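You operate a simulated robot arm through the tools that you are given. There is no shell and no other tool. Be economical: measure what you need, move in short steps, check, and stop when the job is done.

You run a simulated robot arm. Do the job below in one go: nothing can be reset, and whatever is moved stays where it is left.

## Task
Try both plugs in the block's hole and send the press a note.
Fine: RAISE if the green plug stays out, LOWER if the red plug enters, else HOLD; lever at PRESS, SEND once; plugs back.
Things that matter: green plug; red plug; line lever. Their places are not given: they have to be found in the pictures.

It is judged by the outcome, as a careful person would: the job done as asked, and still so three seconds after it is handed in. It fails if anything else is knocked over, pushed out of place, dropped, spilled or broken.

## Robot
A 7-joint arm with a two-finger parallel gripper, fixed in place. Base frame: the origin is at the foot of the arm, x ahead of it, y to its left, z up. Lengths are in m, angles in degrees, forces in N, time in s.
With the tool pointing down near the work surface it reaches from about 0.22 to 0.58 m from the base axis. Its first joint turns from -66.0 to 66.0 degrees. Payload 2.5 kg.
The tool frame sits at the grasp point between the pads (the TCP): z along the fingers, y along the line on which they close. The tips reach 0.023 m beyond it. Largest opening 0.094 m; finger width 0.038, thickness 0.01; the body of the gripper, 0.054 by 0.096 m, starts 0.039 m behind the TCP.
Orientation is that of the tool frame in the base frame, as a unit quaternion [w, x, y, z]. With the fingers straight down and closing along the base's y, the tool's x points along the base's -x, its y along +y and its z along -z.

## Interface
- The arm moves only by the tool servo_tool. Its argument "increments" is a list of rows, each a list of 3 entries, a list of its own where there are three numbers: the turn, a rotation vector about the tool's x, y, z in units of 5 degrees (1.0 is 5 degrees), then the shift along the tool's x, y, z in units of 50 mm (1.0 is 50 mm), then the gripper command, from -1 (shut) to 1 (fully open), values between in proportion. In form: [[[ax, ay, az], [tx, ty, tz], hand], ...]. A call has 1 to 20 rows; each row shifts and turns the commanded pose from where the row before left it, along the tool's axes as they then stand. A call with a number of a shift or a turn outside -1 to 1 is refused whole. A row lasts 0.2 s, in which the tool goes at most 0.05 m and 8.6 degrees; a call with a longer step from one row to the next is refused whole, and so is a gripper value outside its range. Where a pose cannot be reached the arm comes as near as it can. A force on the tool above 70 N (or 10 N above the force at the start of the call, whichever is more), or a blocked arm, ends the call early, and 0.2 s more pass. Each finger travels about 0.108 m/s and halts on what it meets, pressing with about 37 N; the grip force reading is that of the motor and also rises with nothing between the fingers. The clock runs only during rows and for 0.2 s after the last one: add rows that do not move to give the fingers time. It gives the time, the measured TCP pose, the force on the tool (base axes), the opening and the grip force at its end, in the units of the frame above (readings bear some noise).
- Cameras (640 x 400 px; columns grow to the right, rows downward): "scene" is fixed at [0.1083, -0.3955, 0.5616]; the picture's right is [0.90, -0.44, 0.00], its down [-0.18, -0.37, -0.91] and it looks along [0.40, 0.82, -0.41] (base axes); focal length 333 px, centre (320, 200). "wrist" rides on the gripper at [-0.039, 0, -0.044] in the tool frame; the picture's right is [0.00, -1.00, 0.00], its down [0.97, 0.00, -0.24] and it looks along [0.24, 0.00, 0.97] (tool axes); focal length 218 px, centre (320, 200).
- camera(camera): a new picture of that camera. It takes no simulated time.
- measure_at(camera, pixels): for up to 12 pixels [column, row] of the newest picture of that camera ("zoom" is the newest enlarged one), the place [x, y, z] in the base frame of the surface seen there, good to about 0.003 m. It takes no simulated time.
- zoom(camera, box): a new picture of the part [left, top, right, bottom] of that camera's present view, enlarged. It takes no simulated time.
- close_job(): hands the job in; it is judged then, once.

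Keep the steps short. Do not move on a guess: measure, check each grasp and each placing, and mend mistakes. In all there are 80 turns and 54 pictures (those below and enlarged ones count). Leave the gripper open and the arm clear of the work at the hand-in unless told otherwise, and finish with a single line.

The tools are called after "Call:" as name(argument=value, ...) on one line, values as JSON. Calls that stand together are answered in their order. servo_tool: Moves the arm, as the interface text tells. Its arguments: {"type":"object","properties":{"increments":{"type":"array","items":{"type":"array"}}},"required":["increments"]} The other tools are called the same way: camera (camera) takes a picture; measure_at (camera, pixels) gives the place of the surface under pixels of a picture; zoom (camera, box) takes an enlarged picture of a part of a camera's view; close_job () hands the job in.

At the start:

```text
clock: 0.0
position: [0.3801, 0.1298, 0.3858]
tool_rot: [0.0, 0.0, 1.0, 0.0]
force: [0.2, -0.8, 0.4]
grip_width: 0.0942
finger_force: 0.0
```

scene: 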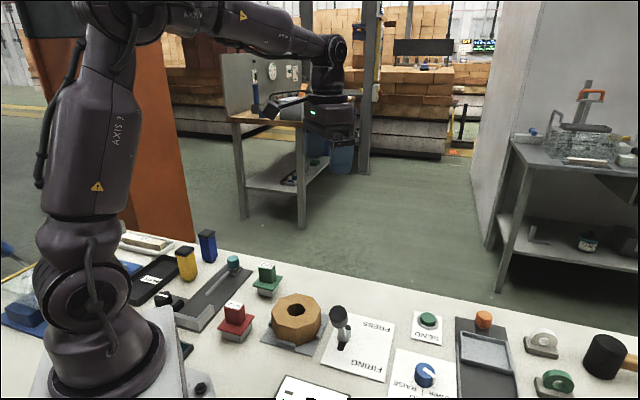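
wrist: 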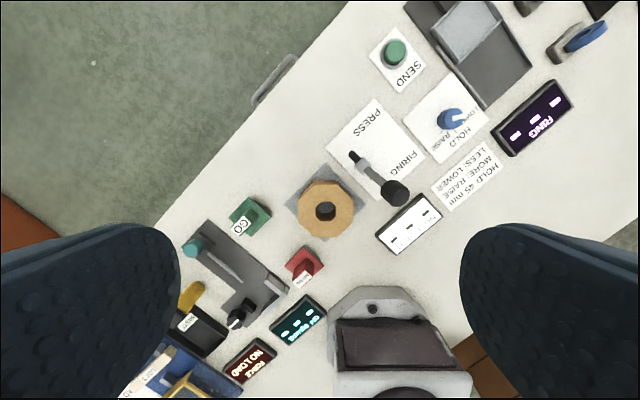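

I see the block with its hole near wrist (323,210), the green plug near (250,215), the red plug near (303,263), a lever, a dial and a SEND button. I'll enlarge these first.

Call:
zoom(camera="wrist", box=[180, 150, 400, 290])

Call:
zoom(camera="wrist", box=[320, 20, 580, 260])

Call:
zoom(camera="scene", box=[200, 250, 460, 400])

```text
2.86 times, centred on (290, 220) of wrist
```

zoom: 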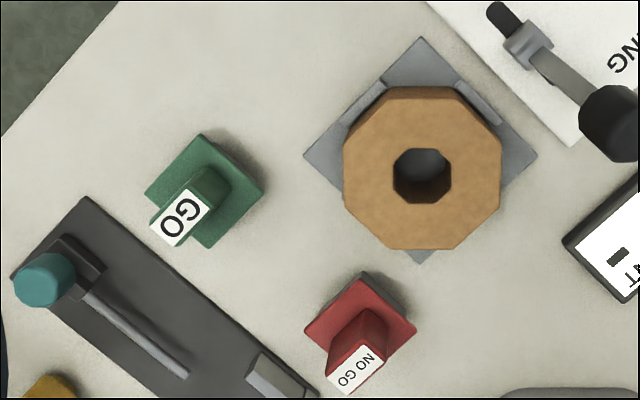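

```text
1.67 times, centred on (450, 140) of wrist
```

zoom: 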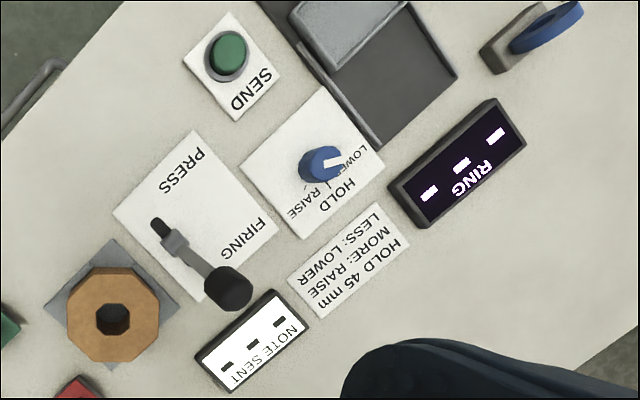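

```text
2.46 times, centred on (330, 325) of scene
```

zoom: 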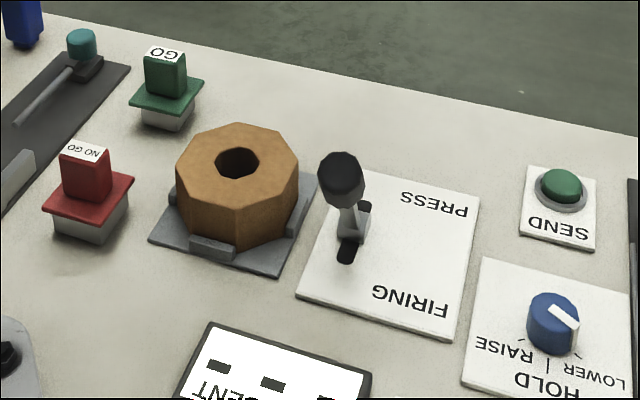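

The layout is turned relative to the base. I'll measure the plugs, block, lever, dial and button.

Call:
camera(camera="wrist")

Call:
measure_at(camera="wrist", pixels=[[242, 225], [250, 197], [230, 216], [271, 215], [303, 279], [305, 244], [286, 263], [322, 265], [323, 182], [300, 207], [350, 207], [325, 212]])

Call:
measure_at(camera="wrist", pixels=[[394, 192], [360, 165], [352, 153], [375, 97], [327, 140], [424, 155], [395, 53], [395, 42], [449, 119], [458, 117], [452, 73], [488, 123]])

Call:
zoom(camera="scene", box=[200, 240, 300, 350])

Call:
measure_at(camera="scene", pixels=[[268, 270], [267, 280], [267, 291], [268, 298], [235, 306], [235, 319], [235, 332], [235, 338], [296, 300], [295, 320], [296, 314], [296, 345]])

```text
48 pictures are left
```

wrist: 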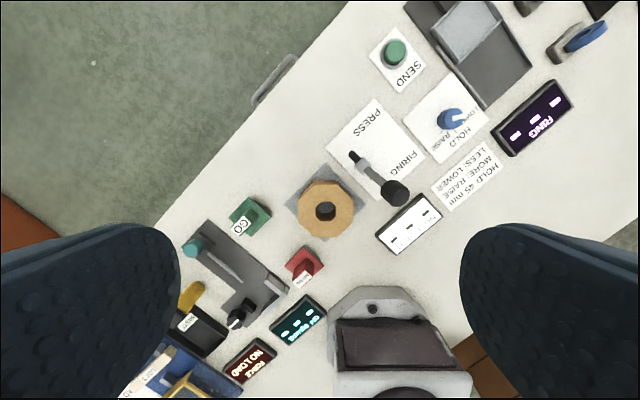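

```text
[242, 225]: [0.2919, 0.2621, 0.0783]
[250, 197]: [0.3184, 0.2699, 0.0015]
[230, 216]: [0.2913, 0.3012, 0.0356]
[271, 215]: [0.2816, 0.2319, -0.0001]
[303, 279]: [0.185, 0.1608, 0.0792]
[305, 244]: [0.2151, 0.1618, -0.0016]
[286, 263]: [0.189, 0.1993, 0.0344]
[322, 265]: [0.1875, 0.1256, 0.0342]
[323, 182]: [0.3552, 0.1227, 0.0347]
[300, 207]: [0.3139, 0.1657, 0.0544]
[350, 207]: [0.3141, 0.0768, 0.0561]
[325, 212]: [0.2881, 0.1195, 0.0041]
```

```text
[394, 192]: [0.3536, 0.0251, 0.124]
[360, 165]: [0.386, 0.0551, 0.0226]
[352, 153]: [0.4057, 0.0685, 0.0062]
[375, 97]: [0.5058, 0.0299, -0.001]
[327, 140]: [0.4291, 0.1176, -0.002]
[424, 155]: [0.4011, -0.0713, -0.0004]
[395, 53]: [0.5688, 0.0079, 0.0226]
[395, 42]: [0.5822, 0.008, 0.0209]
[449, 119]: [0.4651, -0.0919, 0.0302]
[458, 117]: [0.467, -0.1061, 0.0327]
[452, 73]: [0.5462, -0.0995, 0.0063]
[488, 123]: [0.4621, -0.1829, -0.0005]
```

```text
3.64 times, centred on (250, 295) of scene
```

zoom: 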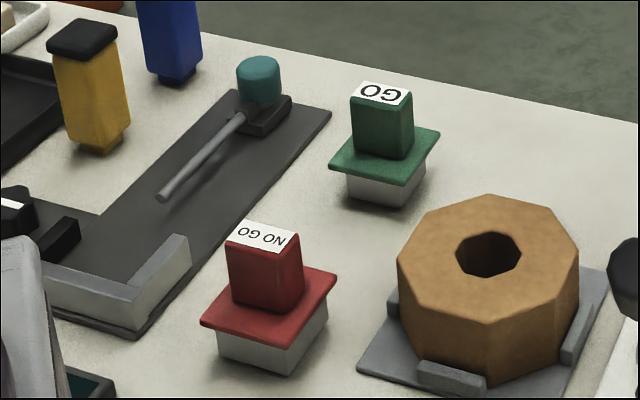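

```text
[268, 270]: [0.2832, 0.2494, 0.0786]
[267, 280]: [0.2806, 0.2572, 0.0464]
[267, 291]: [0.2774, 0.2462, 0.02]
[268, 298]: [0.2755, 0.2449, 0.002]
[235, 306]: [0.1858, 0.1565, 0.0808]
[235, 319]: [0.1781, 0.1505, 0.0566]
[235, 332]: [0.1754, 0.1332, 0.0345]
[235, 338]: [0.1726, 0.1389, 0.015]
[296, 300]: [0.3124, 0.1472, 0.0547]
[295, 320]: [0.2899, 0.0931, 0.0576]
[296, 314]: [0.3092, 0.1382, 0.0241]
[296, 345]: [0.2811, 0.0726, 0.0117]
```

Plug handles have tops near z 0.08, flanges at about 0.035, and the block top is at about 0.055. I'll move above the green plug to see its exact pose.

Call:
servo_tool(increments=[[[0, 0, 0], [0.32, 0.52, 0.544], 1], [[0, 0, 0], [0.32, 0.52, 0.544], 1], [[0, 0, 0], [0.32, 0.52, 0.544], 1], [[0, 0, 0], [0.32, 0.52, 0.544], 1], [[0, 0, 0], [0.32, 0.52, 0.544], 1], [[0, 0, 0], [0, 0, 0], 1]])

Call:
camera(camera="wrist")

```text
clock: 1.4
position: [0.2976, 0.2594, 0.249]
tool_rot: [0.0, -0.001, 1.0, 0.0]
force: [-0.3, -0.7, 0.1]
grip_width: 0.094
finger_force: 0.0
```

```text
46 pictures are left
```

wrist: 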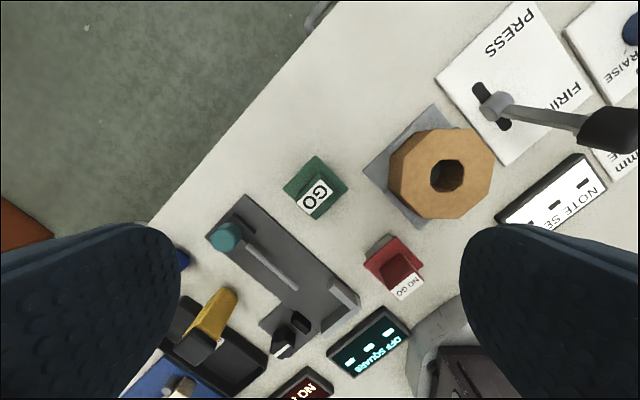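

Next, enlarge the green plug and measure its label and flange corners.

Call:
zoom(camera="wrist", box=[265, 140, 365, 230])

Call:
zoom(camera="wrist", box=[350, 90, 510, 310])

```text
4.44 times, centred on (315, 185) of wrist
```

zoom: 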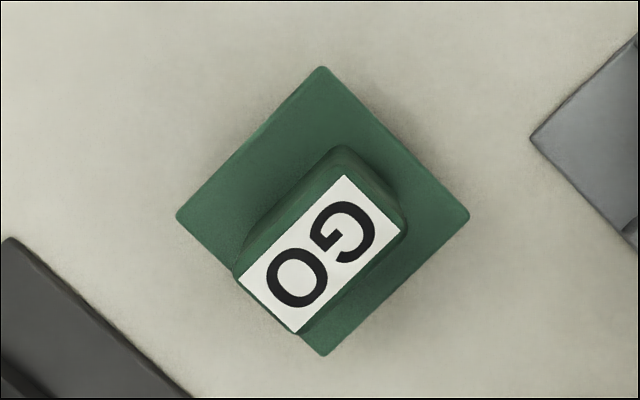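

```text
1.82 times, centred on (430, 200) of wrist
```

zoom: 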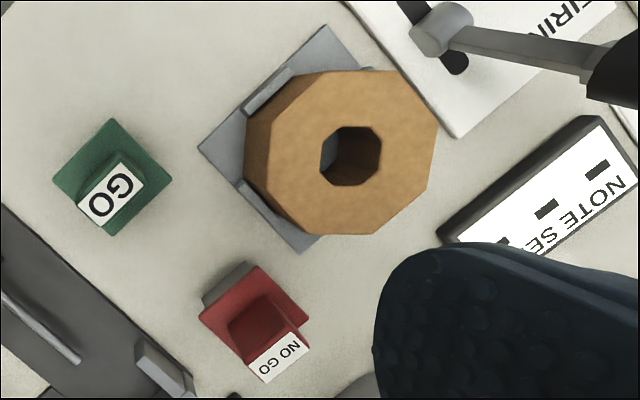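

Green plug: handle centre about (0.287, 0.2646), turned 45°, with the thin side along (1,1). I'll turn the tool 45°, centre it, drop to z 0.15 and check.

Call:
servo_tool(increments=[[[0, 0, 0], [0.212, 0.104, 0], 1], [[0, 0, 1], [0, 0, 0], 1], [[0, 0, 1], [0, 0, 0], 1], [[0, 0, 1], [0, 0, 0], 1], [[0, 0, 1], [0, 0, 0], 1], [[0, 0, 1], [0, 0, 0], 1], [[0, 0, 1], [0, 0, 0], 1], [[0, 0, 1], [0, 0, 0], 1], [[0, 0, 1], [0, 0, 0], 1], [[0, 0, 1], [0, 0, 0], 1], [[0, 0, 0], [0, 0, 1], 1], [[0, 0, 0], [0, 0, 1], 1], [[0, 0, 0], [0, 0, 0], 1]])

Call:
camera(camera="wrist")

```text
clock: 4.2
position: [0.2881, 0.2674, 0.1465]
tool_rot: [0.0, 0.384, 0.923, 0.0]
force: [0.2, 0.9, -0.7]
grip_width: 0.094
finger_force: 0.1
```

```text
43 pictures are left
```

wrist: 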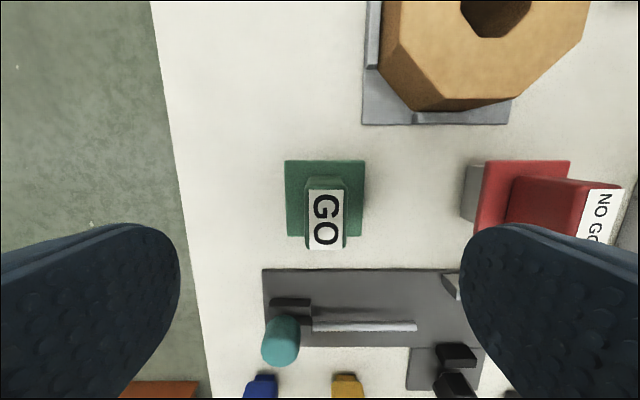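

Aligned, with the label about 3 mm towards tool -y. I'll shift, descend to z 0.062 and close.

Call:
servo_tool(increments=[[[0, 0, 0], [0, -0.062, 0.85], 1], [[0, 0, 0], [0, 0, 0.6], 1], [[0, 0, 0], [0, 0, 0.24], 1], [[0, 0, 0], [0, 0, 0], 1]])

Call:
camera(camera="wrist")

```text
clock: 5.2
position: [0.2881, 0.2621, 0.0651]
tool_rot: [0.0, 0.383, 0.924, 0.0]
force: [-0.1, 0.6, -0.6]
grip_width: 0.0941
finger_force: 0.1
```

```text
42 pictures are left
```

wrist: 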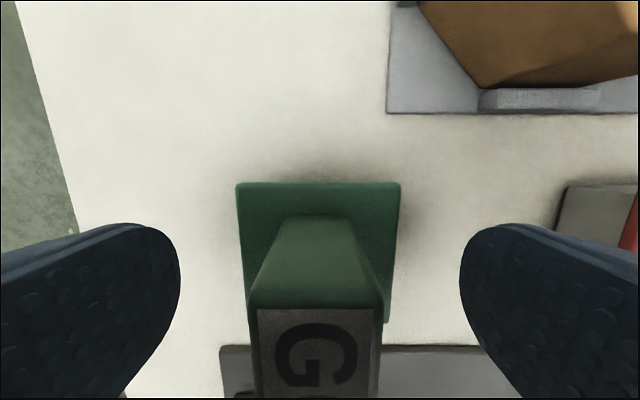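

The handle is centred between the fingers. Closing now.

Call:
servo_tool(increments=[[[0, 0, 0], [0, 0, 0], 0], [[0, 0, 0], [0, 0, 0], -0.4], [[0, 0, 0], [0, 0, 0], -1], [[0, 0, 0], [0, 0, 0], -1], [[0, 0, 0], [0, 0, 0], -1]])

```text
clock: 6.4
position: [0.2877, 0.263, 0.0652]
tool_rot: [0.0, 0.383, 0.924, 0.0]
force: [1.5, 0.1, -0.1]
grip_width: 0.0237
finger_force: 37.0
```

Gripped at 23.7 mm. Lifting slowly straight up, then a look.

Call:
servo_tool(increments=[[[0, 0, 0], [0, 0, -0.2], -1], [[0, 0, 0], [0, 0, -0.4], -1], [[0, 0, 0], [0, 0, -0.7], -1], [[0, 0, 0], [0, 0, -0.8], -1], [[0, 0, 0], [0, 0, 0], -1]])

Call:
zoom(camera="scene", box=[180, 180, 380, 350])

Call:
camera(camera="wrist")

```text
clock: 7.6
position: [0.2879, 0.2633, 0.1706]
tool_rot: [0.0, 0.383, 0.924, 0.0]
force: [-0.4, -0.1, -3.4]
grip_width: 0.0238
finger_force: 37.1
```

```text
2.35 times, centred on (280, 265) of scene
```

zoom: 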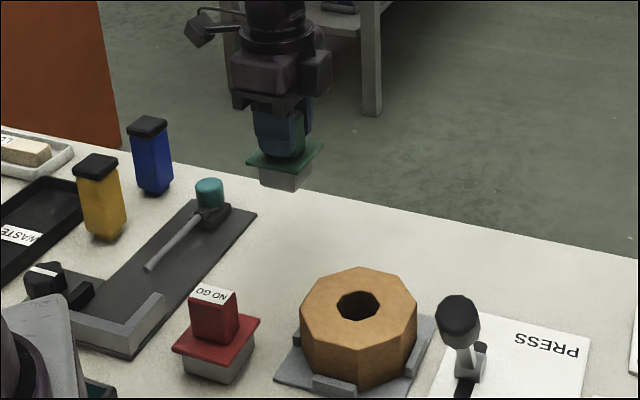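

```text
40 pictures are left
```

wrist: 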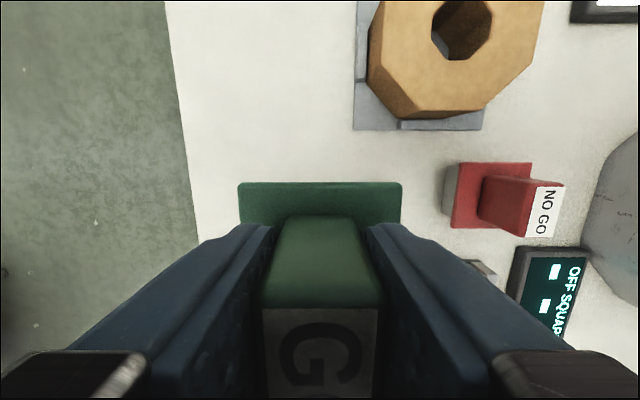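

The grey lower part came up with the handle, so it is the plug's gauge end. I'll look closer at it and at the hole.

Call:
zoom(camera="scene", box=[270, 210, 330, 270])

Call:
zoom(camera="wrist", box=[340, 0, 560, 140])

Call:
measure_at(camera="wrist", pixels=[[428, 30], [495, 25], [482, 50], [440, 55], [462, 30], [384, 80], [490, 85], [365, 60], [545, 20]])

```text
6.67 times, centred on (300, 240) of scene
```

zoom: 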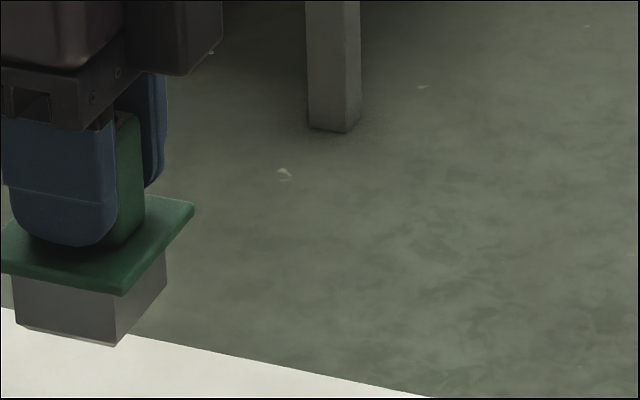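

```text
2.86 times, centred on (450, 70) of wrist
```

zoom: 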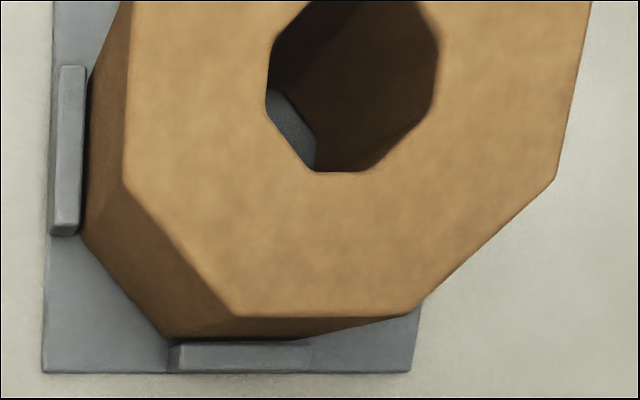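

```text
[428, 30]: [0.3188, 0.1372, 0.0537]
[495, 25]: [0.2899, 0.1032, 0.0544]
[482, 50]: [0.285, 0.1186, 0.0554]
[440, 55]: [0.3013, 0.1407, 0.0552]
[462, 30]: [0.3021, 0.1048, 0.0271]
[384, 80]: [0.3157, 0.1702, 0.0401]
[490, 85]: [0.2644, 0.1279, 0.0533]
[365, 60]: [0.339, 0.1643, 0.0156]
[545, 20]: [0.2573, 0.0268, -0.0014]
```

The gauge end is square-looking and the hole eight-sided. I'll carry the plug high (z 0.20) so the wrist camera sits directly above the hole.

Call:
servo_tool(increments=[[[0, 0, 0], [0, 0, -0.5], -1], [[0, 0, 0], [-0.476, -0.608, -0.05], -1], [[0, 0, 0], [-0.476, -0.608, -0.05], -1], [[0, 0, 0], [-0.476, -0.608, 0], -1], [[0, 0, 0], [0, 0, 0], -1], [[0, 0, 0], [0, 0, 0], -1]])

Call:
camera(camera="wrist")

Call:
zoom(camera="wrist", box=[260, 90, 380, 190])

Call:
zoom(camera="scene", box=[210, 210, 330, 340])

```text
clock: 9.0
position: [0.2729, 0.1518, 0.2008]
tool_rot: [0.0, 0.383, 0.924, 0.0]
force: [-0.5, -0.2, -3.0]
grip_width: 0.0238
finger_force: 37.2
```

```text
37 pictures are left
```

wrist: 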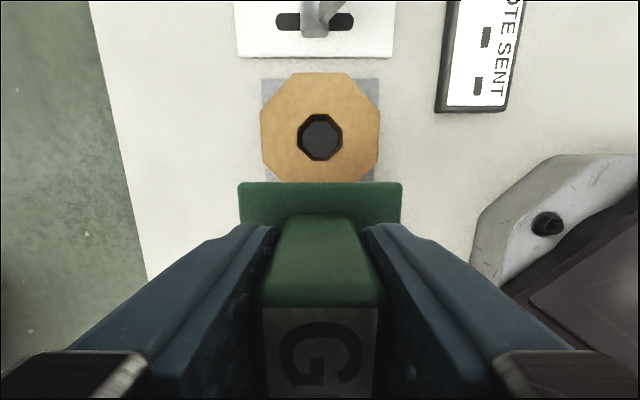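

```text
4.00 times, centred on (320, 140) of wrist
```

zoom: 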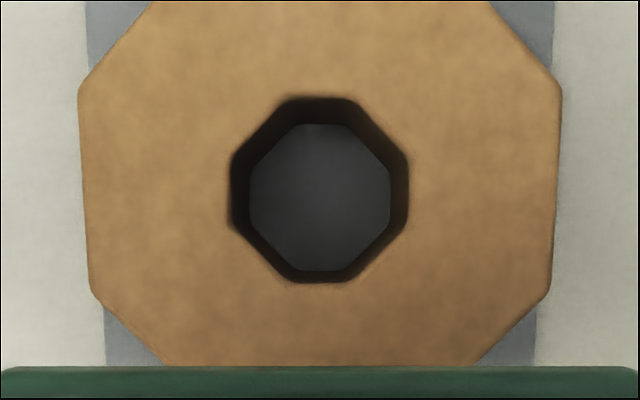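

```text
3.08 times, centred on (270, 275) of scene
```

zoom: 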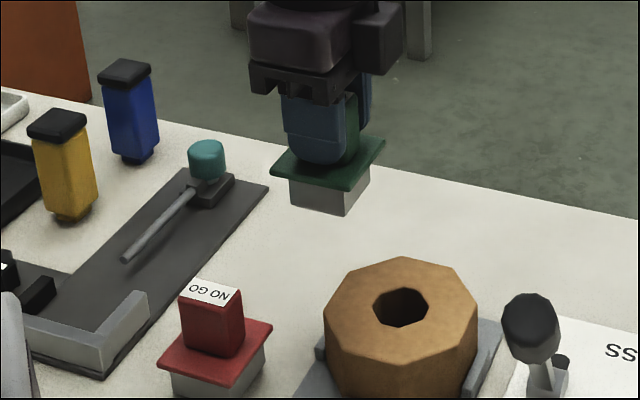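

The hole is a regular octagon about 38 mm across, centred near (0.305, 0.119), and the plug is aligned with its flats. I'll move over it and stop with the plug end just above the block top.

Call:
servo_tool(increments=[[[0, 0, 0], [-0.46, 0, 0], -1], [[0, 0, 0], [-0.46, 0, 0], -1], [[0, 0, 0], [0, 0, 0.7], -1], [[0, 0, 0], [0, 0, 0.7], -1], [[0, 0, 0], [0, 0, 0], -1], [[0, 0, 0], [0, 0, 0], -1]])

Call:
zoom(camera="scene", box=[250, 240, 340, 360])

Call:
camera(camera="wrist")

```text
clock: 10.4
position: [0.3048, 0.1157, 0.1316]
tool_rot: [0.0, 0.382, 0.924, 0.0]
force: [-0.6, 0.0, -2.6]
grip_width: 0.0237
finger_force: 36.9
```

```text
3.33 times, centred on (295, 300) of scene
```

zoom: 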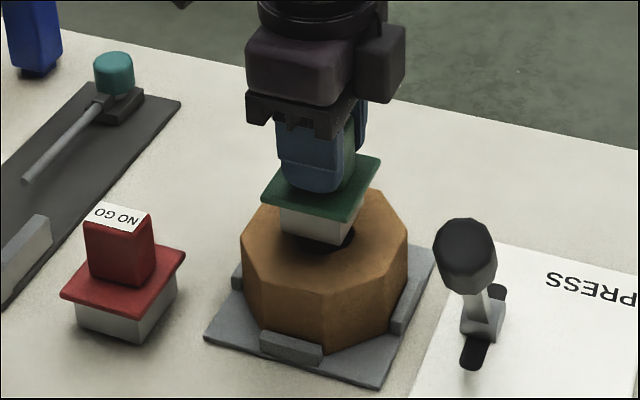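

```text
33 pictures are left
```

wrist: 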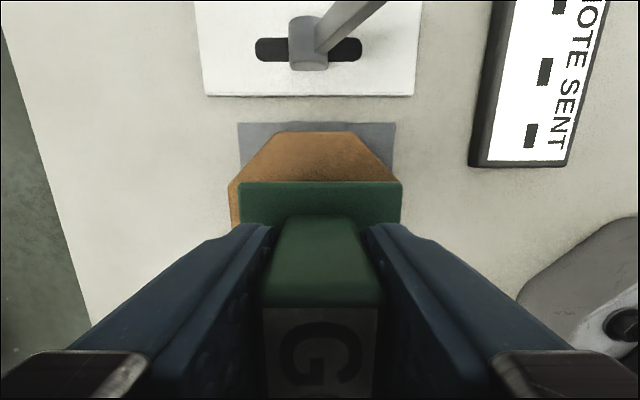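

Readings and picture agree that the tool is off by about 3 mm in +tool y and 2.5 mm in +tool x. Correcting this, then checking again.

Call:
servo_tool(increments=[[[0, 0, 0], [0.05, 0.062, 0.06], -1], [[0, 0, 0], [0, 0, 0], -1], [[0, 0, 0], [0, 0, 0], -1]])

Call:
camera(camera="wrist")

```text
clock: 11.2
position: [0.3048, 0.1192, 0.1281]
tool_rot: [0.0, 0.383, 0.924, -0.001]
force: [-0.5, -0.1, -3.1]
grip_width: 0.0237
finger_force: 36.2
```

```text
32 pictures are left
```

wrist: 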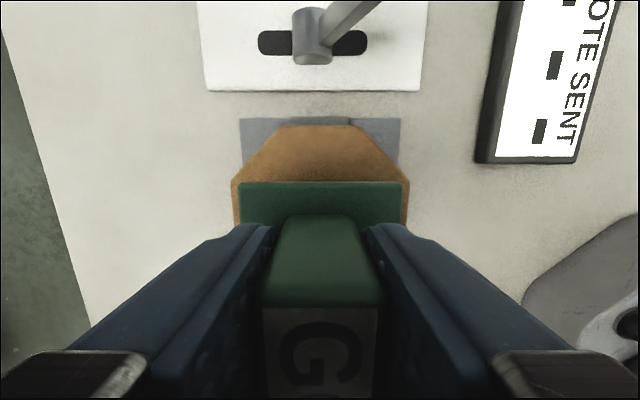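

Centred (block spans columns 232–410). Lowering gently to see whether it enters.

Call:
servo_tool(increments=[[[0, 0, 0], [0, 0, 0.06], -1], [[0, 0, 0], [0, 0, 0.04], -1], [[0, 0, 0], [0, 0, 0.04], -1], [[0, 0, 0], [0, 0, 0.04], -1], [[0, 0, 0], [0, 0, 0.04], -1], [[0, 0, 0], [0, 0, 0], -1]])

```text
clock: 12.6
position: [0.3051, 0.1192, 0.1166]
tool_rot: [0.0, 0.384, 0.923, -0.001]
force: [-10.2, -13.4, 34.8]
grip_width: 0.0236
finger_force: 36.9
```

Contact at 35 N with a sideways push towards -tool y. I'll look before nudging.

Call:
zoom(camera="scene", box=[260, 260, 330, 350])

Call:
camera(camera="wrist")

```text
4.44 times, centred on (295, 305) of scene
```

zoom: 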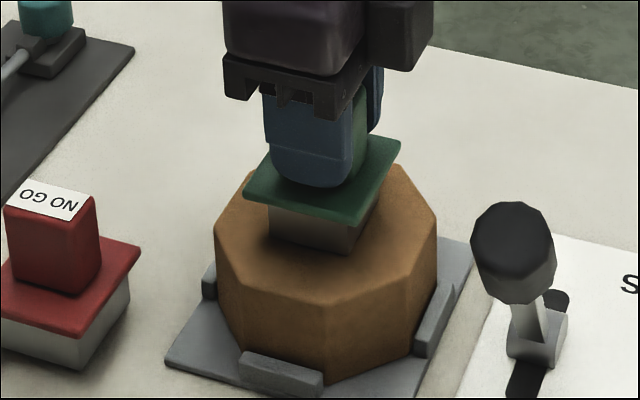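

```text
30 pictures are left
```

wrist: 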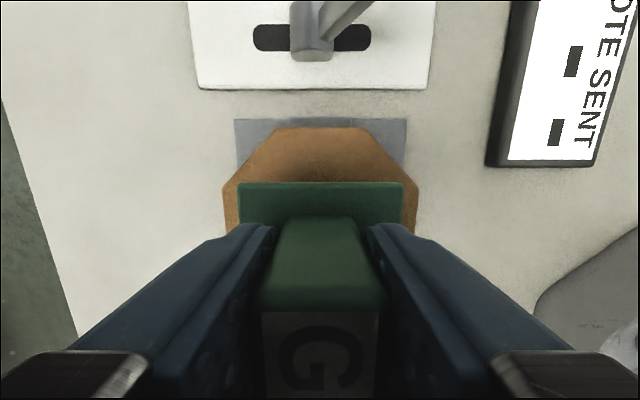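

The plug appears to rest on the block's top. I'll measure the flange and the shaft bottom against the block top.

Call:
measure_at(camera="zoom", pixels=[[320, 215], [347, 246], [347, 232], [340, 262], [275, 234], [374, 205], [390, 215], [270, 215], [250, 240], [320, 290]])

Call:
measure_at(camera="wrist", pixels=[[250, 200], [390, 200], [230, 200], [410, 200], [320, 150], [290, 160], [350, 140]])

```text
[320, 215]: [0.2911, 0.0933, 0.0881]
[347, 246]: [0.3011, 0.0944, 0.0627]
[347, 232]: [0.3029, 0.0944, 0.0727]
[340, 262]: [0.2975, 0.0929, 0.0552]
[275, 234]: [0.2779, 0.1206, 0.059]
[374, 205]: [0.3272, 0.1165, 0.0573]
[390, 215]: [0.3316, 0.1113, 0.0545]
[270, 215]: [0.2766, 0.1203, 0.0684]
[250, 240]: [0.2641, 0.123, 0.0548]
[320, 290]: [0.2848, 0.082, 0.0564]
```

```text
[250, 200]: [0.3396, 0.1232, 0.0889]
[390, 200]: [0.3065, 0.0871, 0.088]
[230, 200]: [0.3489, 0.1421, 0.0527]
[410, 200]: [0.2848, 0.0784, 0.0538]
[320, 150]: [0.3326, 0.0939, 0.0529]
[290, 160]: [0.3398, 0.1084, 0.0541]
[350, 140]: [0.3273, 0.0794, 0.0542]
```

The shaft reads about 35–36 mm square at block-top height, larger than the octagon can take. To make sure this isn't just misalignment, I'll ease the press a little and slide a small ±2 mm spiral, ending back at centre.

Call:
servo_tool(increments=[[[0, 0, 0], [0, 0, -0.02], -1], [[0, 0, 0], [0.02, 0, 0], -1], [[0, 0, 0], [0, 0.02, 0], -1], [[0, 0, 0], [-0.04, 0, 0], -1], [[0, 0, 0], [0, -0.04, 0], -1], [[0, 0, 0], [0.06, 0, 0], -1], [[0, 0, 0], [0, 0.03, 0], -1], [[0, 0, 0], [0, 0.03, 0], -1], [[0, 0, 0], [-0.04, 0, 0], -1], [[0, 0, 0], [-0.04, 0, 0], -1], [[0, 0, 0], [0, -0.04, 0], -1], [[0, 0, 0], [0, -0.04, 0], -1], [[0, 0, 0], [0.04, 0, 0], -1], [[0, 0, 0], [0, 0.04, 0], -1], [[0, 0, 0], [0, 0, 0], -1]])

```text
clock: 15.8
position: [0.3054, 0.1204, 0.1172]
tool_rot: [0.0, 0.383, 0.924, 0.0]
force: [0.5, -2.9, 0.7]
grip_width: 0.0239
finger_force: 36.9
```

The force is almost gone (+0.7 N) at the same height. I'll press down a few more mm to see whether it drops in or is stopped.

Call:
servo_tool(increments=[[[0, 0, 0], [0, 0, 0.04], -1], [[0, 0, 0], [0, 0, 0.04], -1], [[0, 0, 0], [0, 0, 0.04], -1], [[0, 0, 0], [0, 0, 0], -1]])

Call:
zoom(camera="scene", box=[260, 260, 330, 350])

```text
clock: 16.8
position: [0.3049, 0.1201, 0.1125]
tool_rot: [0.0, 0.384, 0.923, 0.001]
force: [-6.4, -7.5, 34.2]
grip_width: 0.024
finger_force: 36.9
```

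```text
4.44 times, centred on (295, 305) of scene
```

zoom: 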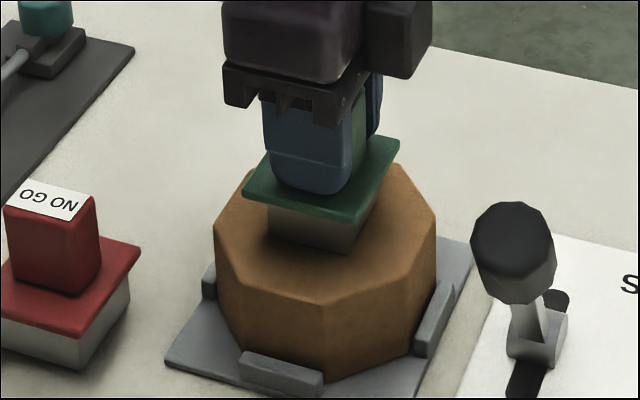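

The picture shows the plug still on top. It slid about 5 mm up in the fingers, which now bear on the flange. One more spiral with steady pressure will make this certain.

Call:
servo_tool(increments=[[[0, 0, 0], [0.02, 0, 0], -1], [[0, 0, 0], [0, 0.02, 0], -1], [[0, 0, 0], [-0.04, 0, 0], -1], [[0, 0, 0], [0, -0.04, 0], -1], [[0, 0, 0], [0.06, 0, 0], -1], [[0, 0, 0], [0, 0.06, 0], -1], [[0, 0, 0], [-0.06, 0, 0], -1], [[0, 0, 0], [0, -0.04, 0], -1], [[0, 0, 0], [0.02, 0, 0], -1], [[0, 0, 0], [0, 0, 0.02], -1], [[0, 0, 0], [0, 0, 0], -1]])

Call:
camera(camera="wrist")

```text
clock: 19.1
position: [0.3053, 0.1198, 0.1117]
tool_rot: [-0.001, 0.384, 0.923, 0.0]
force: [-4.6, -1.5, 12.3]
grip_width: 0.0237
finger_force: 37.3
stopped in row 11: the force on the tool passed its limit (the readings are from after the stop); the commanded pose is now the measured one
```

```text
28 pictures are left
```

wrist: 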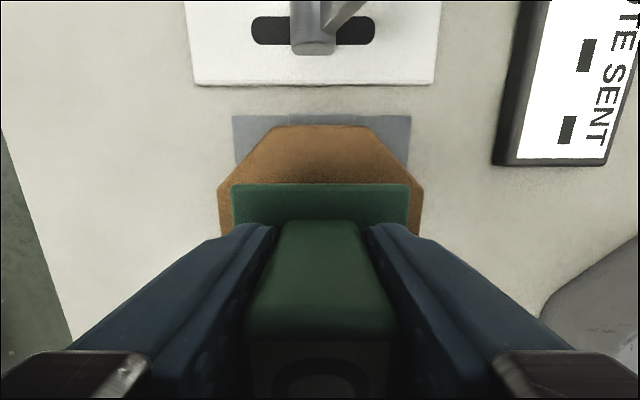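

The press limit was reached and the plug is still out, so green stays out. Now I'll lift it and carry it back above its own spot at (0.288, 0.263).

Call:
servo_tool(increments=[[[0, 0, 0], [0, 0, -0.2], -1], [[0, 0, 0], [0, 0, -0.8], -1], [[0, 0, 0], [0, 0, -0.7], -1], [[0, 0, 0], [0.567, 0.445, 0], -1], [[0, 0, 0], [0.567, 0.445, 0], -1], [[0, 0, 0], [0.567, 0.445, 0], -1], [[0, 0, 0], [0.567, 0.445, 0], -1], [[0, 0, 0], [0, 0, 0], -1], [[0, 0, 0], [0, 0, 0.8], -1], [[0, 0, 0], [0, 0, 0.8], -1], [[0, 0, 0], [0, 0, 0], -1], [[0, 0, 0], [0, 0, 0], -1]])

Call:
camera(camera="wrist")

```text
clock: 21.7
position: [0.2859, 0.2653, 0.1184]
tool_rot: [-0.001, 0.383, 0.924, -0.001]
force: [-0.8, 0.4, -2.6]
grip_width: 0.0237
finger_force: 36.5
```

```text
27 pictures are left
```

wrist: 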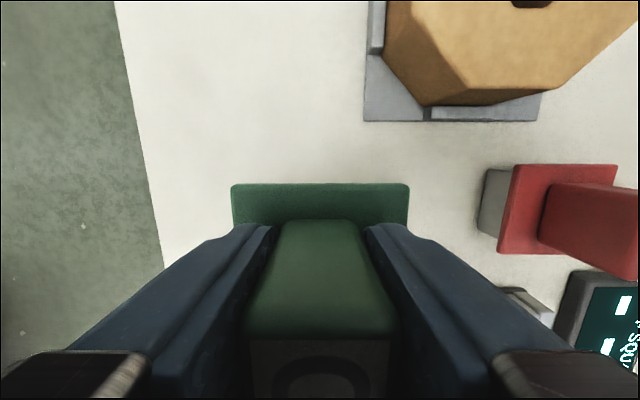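

Correct about 3 mm along tool -x and go down to just above the table.

Call:
servo_tool(increments=[[[0, 0, 0], [-0.06, 0, 0], -1], [[0, 0, 0], [0, 0, 0.6], -1], [[0, 0, 0], [0, 0, 0.44], -1], [[0, 0, 0], [0, 0, 0], -1], [[0, 0, 0], [0, 0, 0], -1]])

Call:
zoom(camera="scene", box=[230, 240, 310, 320])

```text
clock: 22.9
position: [0.2908, 0.2607, 0.0631]
tool_rot: [-0.001, 0.382, 0.924, -0.001]
force: [0.0, -0.1, -3.2]
grip_width: 0.0238
finger_force: 36.6
```

```text
5.00 times, centred on (270, 280) of scene
```

zoom: 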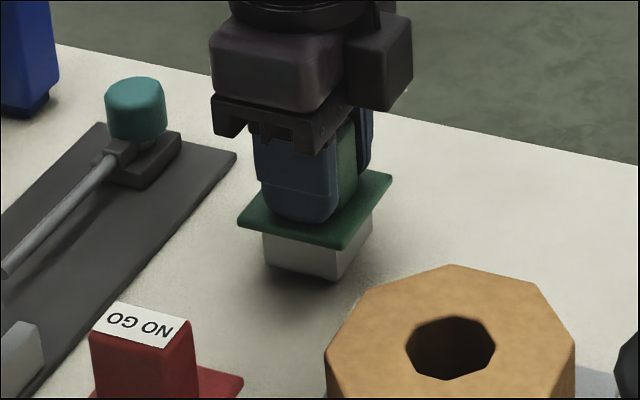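

About 6 mm above the table. Nudge back 2 mm and lower in small steps until light contact.

Call:
servo_tool(increments=[[[0, 0, 0], [0.04, 0, 0.05], -1], [[0, 0, 0], [0, 0, 0.03], -1], [[0, 0, 0], [0, 0, 0.02], -1], [[0, 0, 0], [0, 0, 0.02], -1], [[0, 0, 0], [0, 0, 0], -1]])

```text
clock: 24.1
position: [0.2899, 0.2618, 0.0593]
tool_rot: [-0.001, 0.383, 0.924, 0.0]
force: [-1.0, -0.3, -1.7]
grip_width: 0.0238
finger_force: 37.5
```

Call:
servo_tool(increments=[[[0, 0, 0], [0, 0, 0.02], -1], [[0, 0, 0], [0, 0, 0.02], -1], [[0, 0, 0], [0, 0, 0], -1]])

Call:
zoom(camera="scene", box=[230, 240, 310, 320])

```text
clock: 24.9
position: [0.2902, 0.2632, 0.0595]
tool_rot: [-0.001, 0.383, 0.924, 0.0]
force: [-14.2, -13.4, 59.4]
grip_width: 0.0237
finger_force: 37.0
```

```text
5.00 times, centred on (270, 280) of scene
```

zoom: 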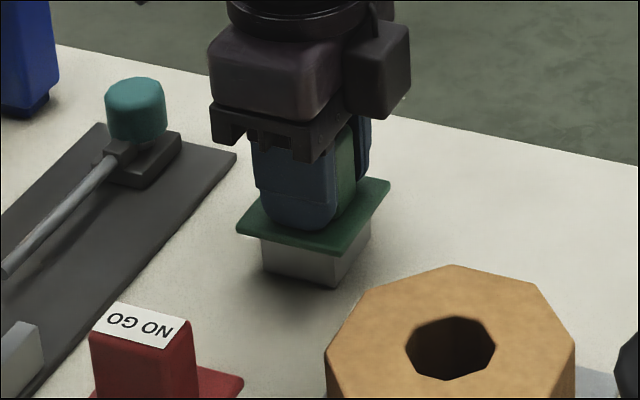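

Firm contact (59 N). Relieve 2 mm, then open.

Call:
servo_tool(increments=[[[0, 0, 0], [0, 0, -0.04], -1], [[0, 0, 0], [0, 0, 0], -0.3], [[0, 0, 0], [0, 0, 0], 0.2], [[0, 0, 0], [0, 0, 0], 1], [[0, 0, 0], [0, 0, 0], 1], [[0, 0, 0], [0, 0, -0.3], 1], [[0, 0, 0], [0, 0, -0.9], 1], [[0, 0, 0], [0, 0, -1], 1], [[0, 0, 0], [0, 0, 0], 1]])

Call:
camera(camera="wrist")

```text
clock: 26.9
position: [0.2877, 0.2631, 0.1632]
tool_rot: [-0.002, 0.383, 0.924, -0.001]
force: [-0.4, 0.0, -0.8]
grip_width: 0.0938
finger_force: 0.1
```

```text
24 pictures are left
```

wrist: 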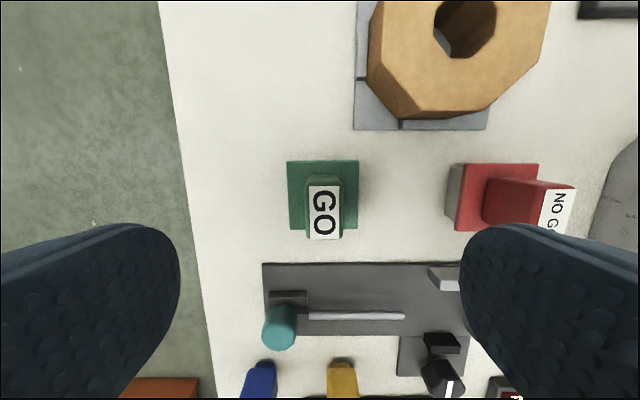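

Green stands back in its place. Red's flange centre computes to about (0.186, 0.162), with the same turn. I'll move above it with the fingers partly open.

Call:
servo_tool(increments=[[[0, 0, 0], [0, -0.95, 0], 0.3], [[0, 0, 0], [0, -0.95, 0], 0.3], [[0, 0, 0], [0, -0.95, 0], 0.3], [[0, 0, 0], [0, 0, 0], 0.3], [[0, 0, 0], [0, 0, 0], 0.3]])

Call:
camera(camera="wrist")

```text
clock: 28.1
position: [0.1899, 0.1605, 0.1666]
tool_rot: [-0.001, 0.383, 0.924, 0.0]
force: [0.0, -0.4, 0.2]
grip_width: 0.061
finger_force: 0.1
```

```text
23 pictures are left
```

wrist: 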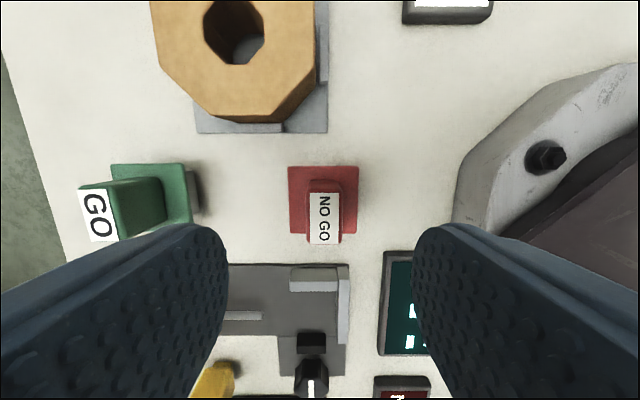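

Red label centre is at (324,218), giving an offset of x +5 mm, y -3 mm in tool axes. Correct and descend to z 0.063.

Call:
servo_tool(increments=[[[0, 0, 0], [0.1, -0.06, 0], 0.3], [[0, 0, 0], [0, 0, 0.9], 0.3], [[0, 0, 0], [0, 0, 0.8], 0.3], [[0, 0, 0], [0, 0, 0.34], 0.3], [[0, 0, 0], [0, 0, 0], 0.3], [[0, 0, 0], [0, 0, 0], 0.3]])

Call:
camera(camera="wrist")

```text
clock: 29.5
position: [0.1838, 0.163, 0.0669]
tool_rot: [-0.001, 0.383, 0.924, 0.0]
force: [-0.9, -0.7, -0.7]
grip_width: 0.0609
finger_force: 0.0
```

```text
22 pictures are left
```

wrist: 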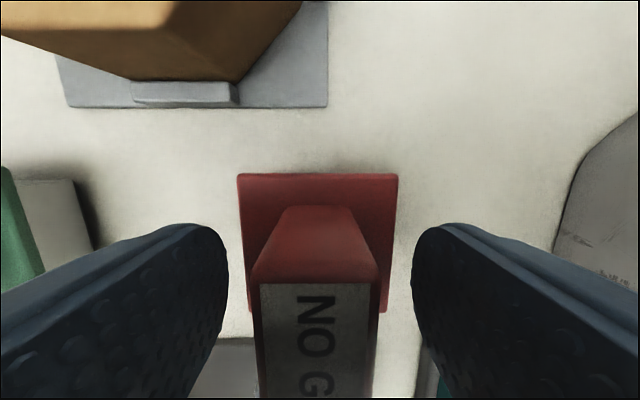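

Well centred. Lower 5 mm more so the tips sit close above the flange, then close and lift.

Call:
servo_tool(increments=[[[0, 0, 0], [0, 0, 0.1], 0.3], [[0, 0, 0], [0, 0, 0], 0.3], [[0, 0, 0], [0, 0, 0], -0.3], [[0, 0, 0], [0, 0, 0], -1], [[0, 0, 0], [0, 0, 0], -1], [[0, 0, 0], [0, 0, 0], -1]])

```text
clock: 30.9
position: [0.1832, 0.1624, 0.0633]
tool_rot: [-0.002, 0.383, 0.924, -0.001]
force: [0.3, 0.1, 0.6]
grip_width: 0.0237
finger_force: 36.9
```

Gripped red at 23.7 mm; rest place noted as (0.1835, 0.1627). Lift and carry over the hole.

Call:
servo_tool(increments=[[[0, 0, 0], [0, 0, -0.2], -1], [[0, 0, 0], [0, 0, -0.8], -1], [[0, 0, 0], [0, 0, -0.9], -1], [[0, 0, 0], [0, 0, -0.8], -1], [[0, 0, 0], [-0.778, 0.373, 0], -1], [[0, 0, 0], [-0.778, 0.373, 0], -1], [[0, 0, 0], [-0.778, 0.373, 0], -1], [[0, 0, 0], [0, 0, 0], -1], [[0, 0, 0], [0, 0, 0.6], -1], [[0, 0, 0], [0, 0, 0.7], -1], [[0, 0, 0], [0, 0, 0], -1], [[0, 0, 0], [0, 0, 0], -1]])

Call:
camera(camera="wrist")

```text
clock: 33.5
position: [0.3034, 0.1189, 0.1319]
tool_rot: [-0.001, 0.382, 0.924, 0.0]
force: [0.1, -0.4, -3.7]
grip_width: 0.0239
finger_force: 37.1
```

```text
21 pictures are left
```

wrist: 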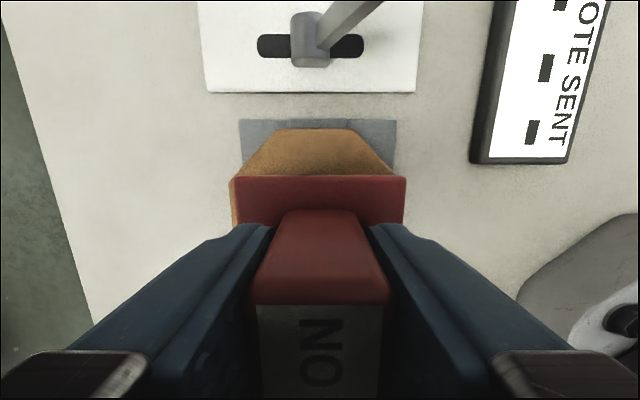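

Slightly off by 2 mm in tool y. Correct and lower onto the hole until contact.

Call:
servo_tool(increments=[[[0, 0, 0], [0, 0.036, 0.1], -1], [[0, 0, 0], [0, 0, 0.1], -1], [[0, 0, 0], [0, 0, 0.05], -1], [[0, 0, 0], [0, 0, 0.04], -1], [[0, 0, 0], [0, 0, 0.04], -1], [[0, 0, 0], [0, 0, 0.03], -1], [[0, 0, 0], [0, 0, 0], -1]])

Call:
zoom(camera="scene", box=[260, 260, 330, 350])

```text
clock: 35.1
position: [0.3064, 0.1211, 0.1152]
tool_rot: [0.0, 0.382, 0.924, 0.0]
force: [-6.4, -4.1, 34.3]
grip_width: 0.0242
finger_force: 37.2
```

```text
4.44 times, centred on (295, 305) of scene
```

zoom: 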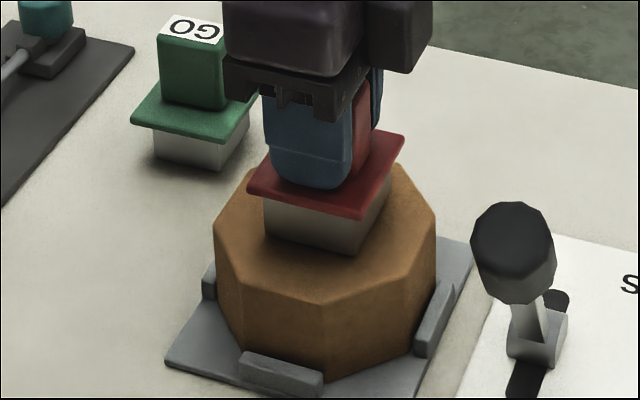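

Red is visibly larger, is stopped at 34 N and rests on top, so it stays out. The note is therefore RAISE. Carrying red back to its place.

Call:
servo_tool(increments=[[[0, 0, 0], [0, 0, -0.2], -1], [[0, 0, 0], [0, 0, -0.8], -1], [[0, 0, 0], [0, 0, -0.7], -1], [[0, 0, 0], [0.778, -0.378, 0], -1], [[0, 0, 0], [0.778, -0.378, 0], -1], [[0, 0, 0], [0.778, -0.378, 0], -1], [[0, 0, 0], [0, 0, 0], -1], [[0, 0, 0], [0, 0, 0.9], -1], [[0, 0, 0], [0, 0, 0.9], -1], [[0, 0, 0], [0, 0, 0.6], -1], [[0, 0, 0], [0, 0, 0], -1], [[0, 0, 0], [0, 0, 0], -1]])

Call:
zoom(camera="scene", box=[190, 270, 280, 360])

```text
clock: 37.7
position: [0.1839, 0.164, 0.0804]
tool_rot: [-0.001, 0.382, 0.924, 0.0]
force: [0.7, 0.2, -2.6]
grip_width: 0.0236
finger_force: 36.8
```

```text
4.44 times, centred on (235, 315) of scene
```

zoom: 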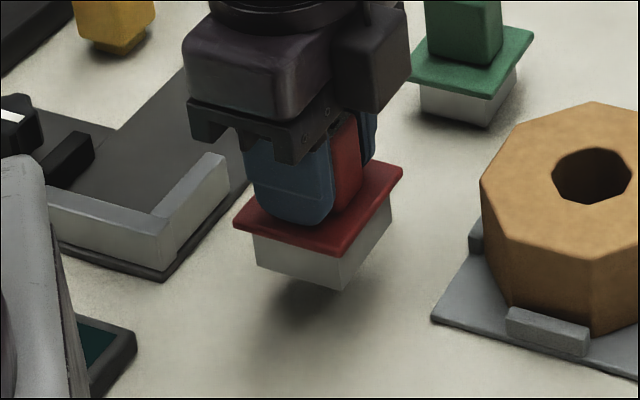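

In position above its spot. Lower in small steps to light contact.

Call:
servo_tool(increments=[[[0, 0, 0], [0, 0, 0.24], -1], [[0, 0, 0], [0, 0, 0.08], -1], [[0, 0, 0], [0, 0, 0.04], -1], [[0, 0, 0], [0, 0, 0.02], -1], [[0, 0, 0], [0, 0, 0], -1]])

```text
clock: 38.9
position: [0.1829, 0.1632, 0.0593]
tool_rot: [-0.001, 0.382, 0.924, -0.001]
force: [-1.1, 0.2, -2.6]
grip_width: 0.0239
finger_force: 37.1
```

Call:
servo_tool(increments=[[[0, 0, 0], [0, 0, 0.03], -1], [[0, 0, 0], [0, 0, 0], -1]])

```text
clock: 39.5
position: [0.183, 0.1624, 0.0582]
tool_rot: [0.0, 0.384, 0.924, 0.0]
force: [-6.5, -10.2, 69.7]
grip_width: 0.0237
finger_force: 37.2
```

Contact is firm. Relieve, open, rise to z about 0.2, and move the camera to view the lever.

Call:
servo_tool(increments=[[[0, 0, 0], [0, 0, -0.03], -1], [[0, 0, 0], [0, 0, 0], -0.3], [[0, 0, 0], [0, 0, 0], 0.2], [[0, 0, 0], [0, 0, 0], 0.3], [[0, 0, 0], [0, 0, -0.3], 0.3], [[0, 0, 0], [0, 0, -0.9], 0.3], [[0, 0, 0], [0, 0, -1], 0.3], [[0, 0, 0], [0, 0, 0], 0.3]])

Call:
camera(camera="wrist")

```text
clock: 41.3
position: [0.1843, 0.1618, 0.172]
tool_rot: [-0.001, 0.383, 0.924, -0.001]
force: [-0.4, -0.2, -0.2]
grip_width: 0.061
finger_force: 0.0
```

```text
18 pictures are left
```

wrist: 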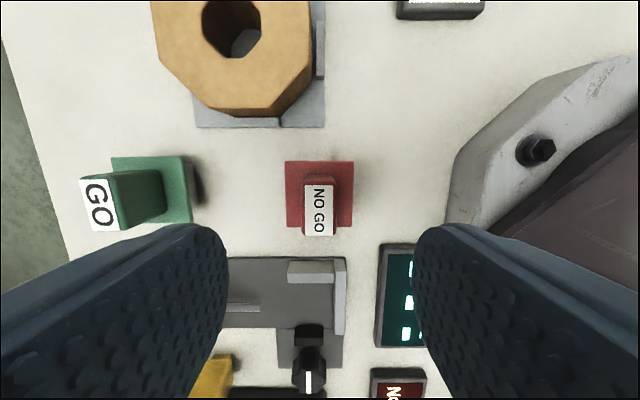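

Red is back in place too. Next I'll rise and move over the lever and dial for a careful look.

Call:
servo_tool(increments=[[[0, 0, 0], [0, 0, -0.8], 0], [[0, 0, 0], [0, 0, -0.8], -0.5], [[0, 0, 0], [0, 0, -0.8], -1], [[0, 0, 0], [0, 0, -0.8], -1], [[0, 0, 0], [-0.956, 0.152, 0], -1], [[0, 0, 0], [-0.956, 0.152, 0], -1], [[0, 0, 0], [-0.956, 0.152, 0], -1], [[0, 0, 0], [-0.956, 0.152, 0], -1], [[0, 0, 0], [-0.956, 0.152, 0], -1], [[0, 0, 0], [0, 0, 0], -1], [[0, 0, 0], [0, 0, 0], -1]])

Call:
camera(camera="wrist")

Call:
zoom(camera="scene", box=[310, 285, 450, 400])

```text
clock: 43.7
position: [0.3812, 0.0224, 0.3314]
tool_rot: [-0.001, 0.383, 0.924, -0.001]
force: [0.0, -0.3, -0.6]
grip_width: 0.0
finger_force: 36.8
```

```text
17 pictures are left
```

wrist: 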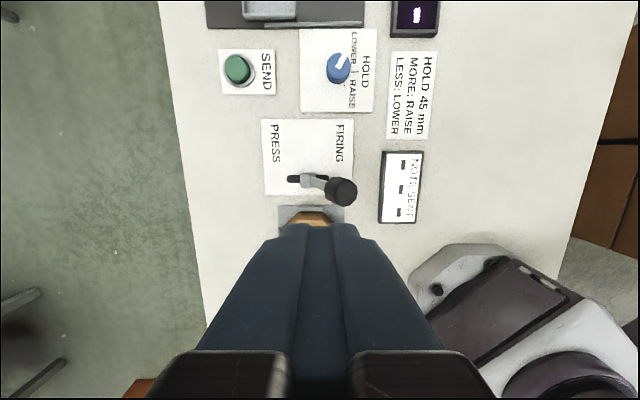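

```text
3.48 times, centred on (380, 342) of scene
```

zoom: 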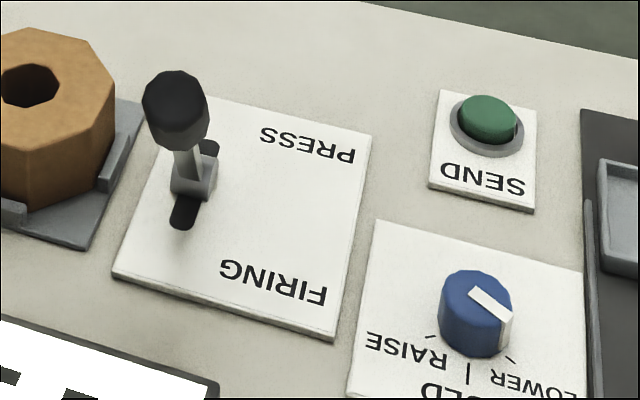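

The lever leans to FIRING (right in this view) and must go left to PRESS. Enlarge the dial and lever and measure.

Call:
zoom(camera="wrist", box=[295, 25, 385, 115])

Call:
measure_at(camera="wrist", pixels=[[342, 190], [338, 183], [352, 195], [308, 182], [292, 180], [337, 65], [345, 58], [335, 75], [238, 66], [248, 72], [230, 72]])

```text
4.44 times, centred on (340, 70) of wrist
```

zoom: 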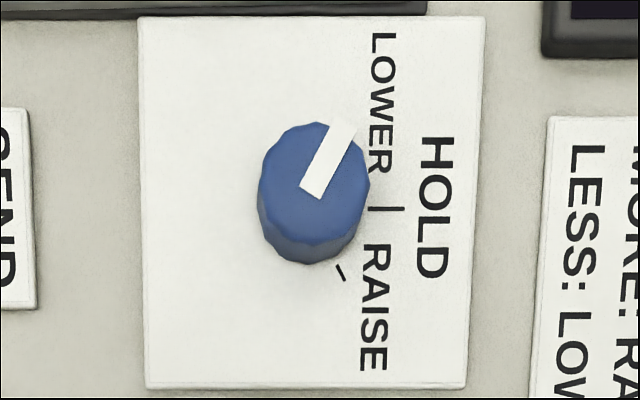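

```text
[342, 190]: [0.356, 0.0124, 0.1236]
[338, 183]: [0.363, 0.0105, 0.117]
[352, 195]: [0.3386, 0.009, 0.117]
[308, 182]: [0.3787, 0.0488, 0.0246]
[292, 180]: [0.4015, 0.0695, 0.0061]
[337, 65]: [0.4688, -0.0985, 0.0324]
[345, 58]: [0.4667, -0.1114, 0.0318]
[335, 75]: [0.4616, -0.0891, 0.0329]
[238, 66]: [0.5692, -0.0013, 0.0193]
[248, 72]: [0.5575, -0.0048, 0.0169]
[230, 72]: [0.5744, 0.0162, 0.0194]
```

Dial: pointer at LOWER (64° one way), HOLD in the middle, RAISE at the mirrored tick, so it needs about 126° clockwise from above. First the lever: I'll bring the closed fingers down on the FIRING side of its knob, about 2 cm clear.

Call:
servo_tool(increments=[[[0, 0, 0], [0.15, -0.71, 0], -1], [[0, 0, 0], [0.15, -0.71, 0], -1], [[0, 0, 0], [0, 0, 0.85], -1], [[0, 0, 0], [0, 0, 0.85], -1], [[0, 0, 0], [0, 0, 0.85], -1], [[0, 0, 0], [0, 0, 0.85], -1], [[0, 0, 0], [0, 0, 0.85], -1], [[0, 0, 0], [0, 0, 0], -1], [[0, 0, 0], [0, 0, 0], -1]])

Call:
camera(camera="scene")

```text
clock: 45.7
position: [0.3168, -0.0214, 0.118]
tool_rot: [-0.001, 0.383, 0.924, 0.0]
force: [0.8, 0.0, 0.5]
grip_width: 0.0
finger_force: 37.3
```

```text
14 pictures are left
```

scene: 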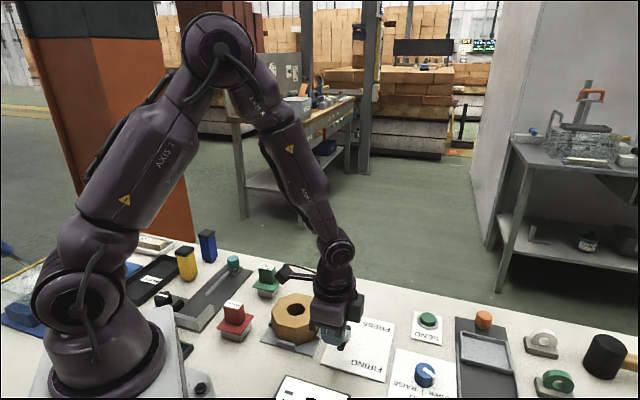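

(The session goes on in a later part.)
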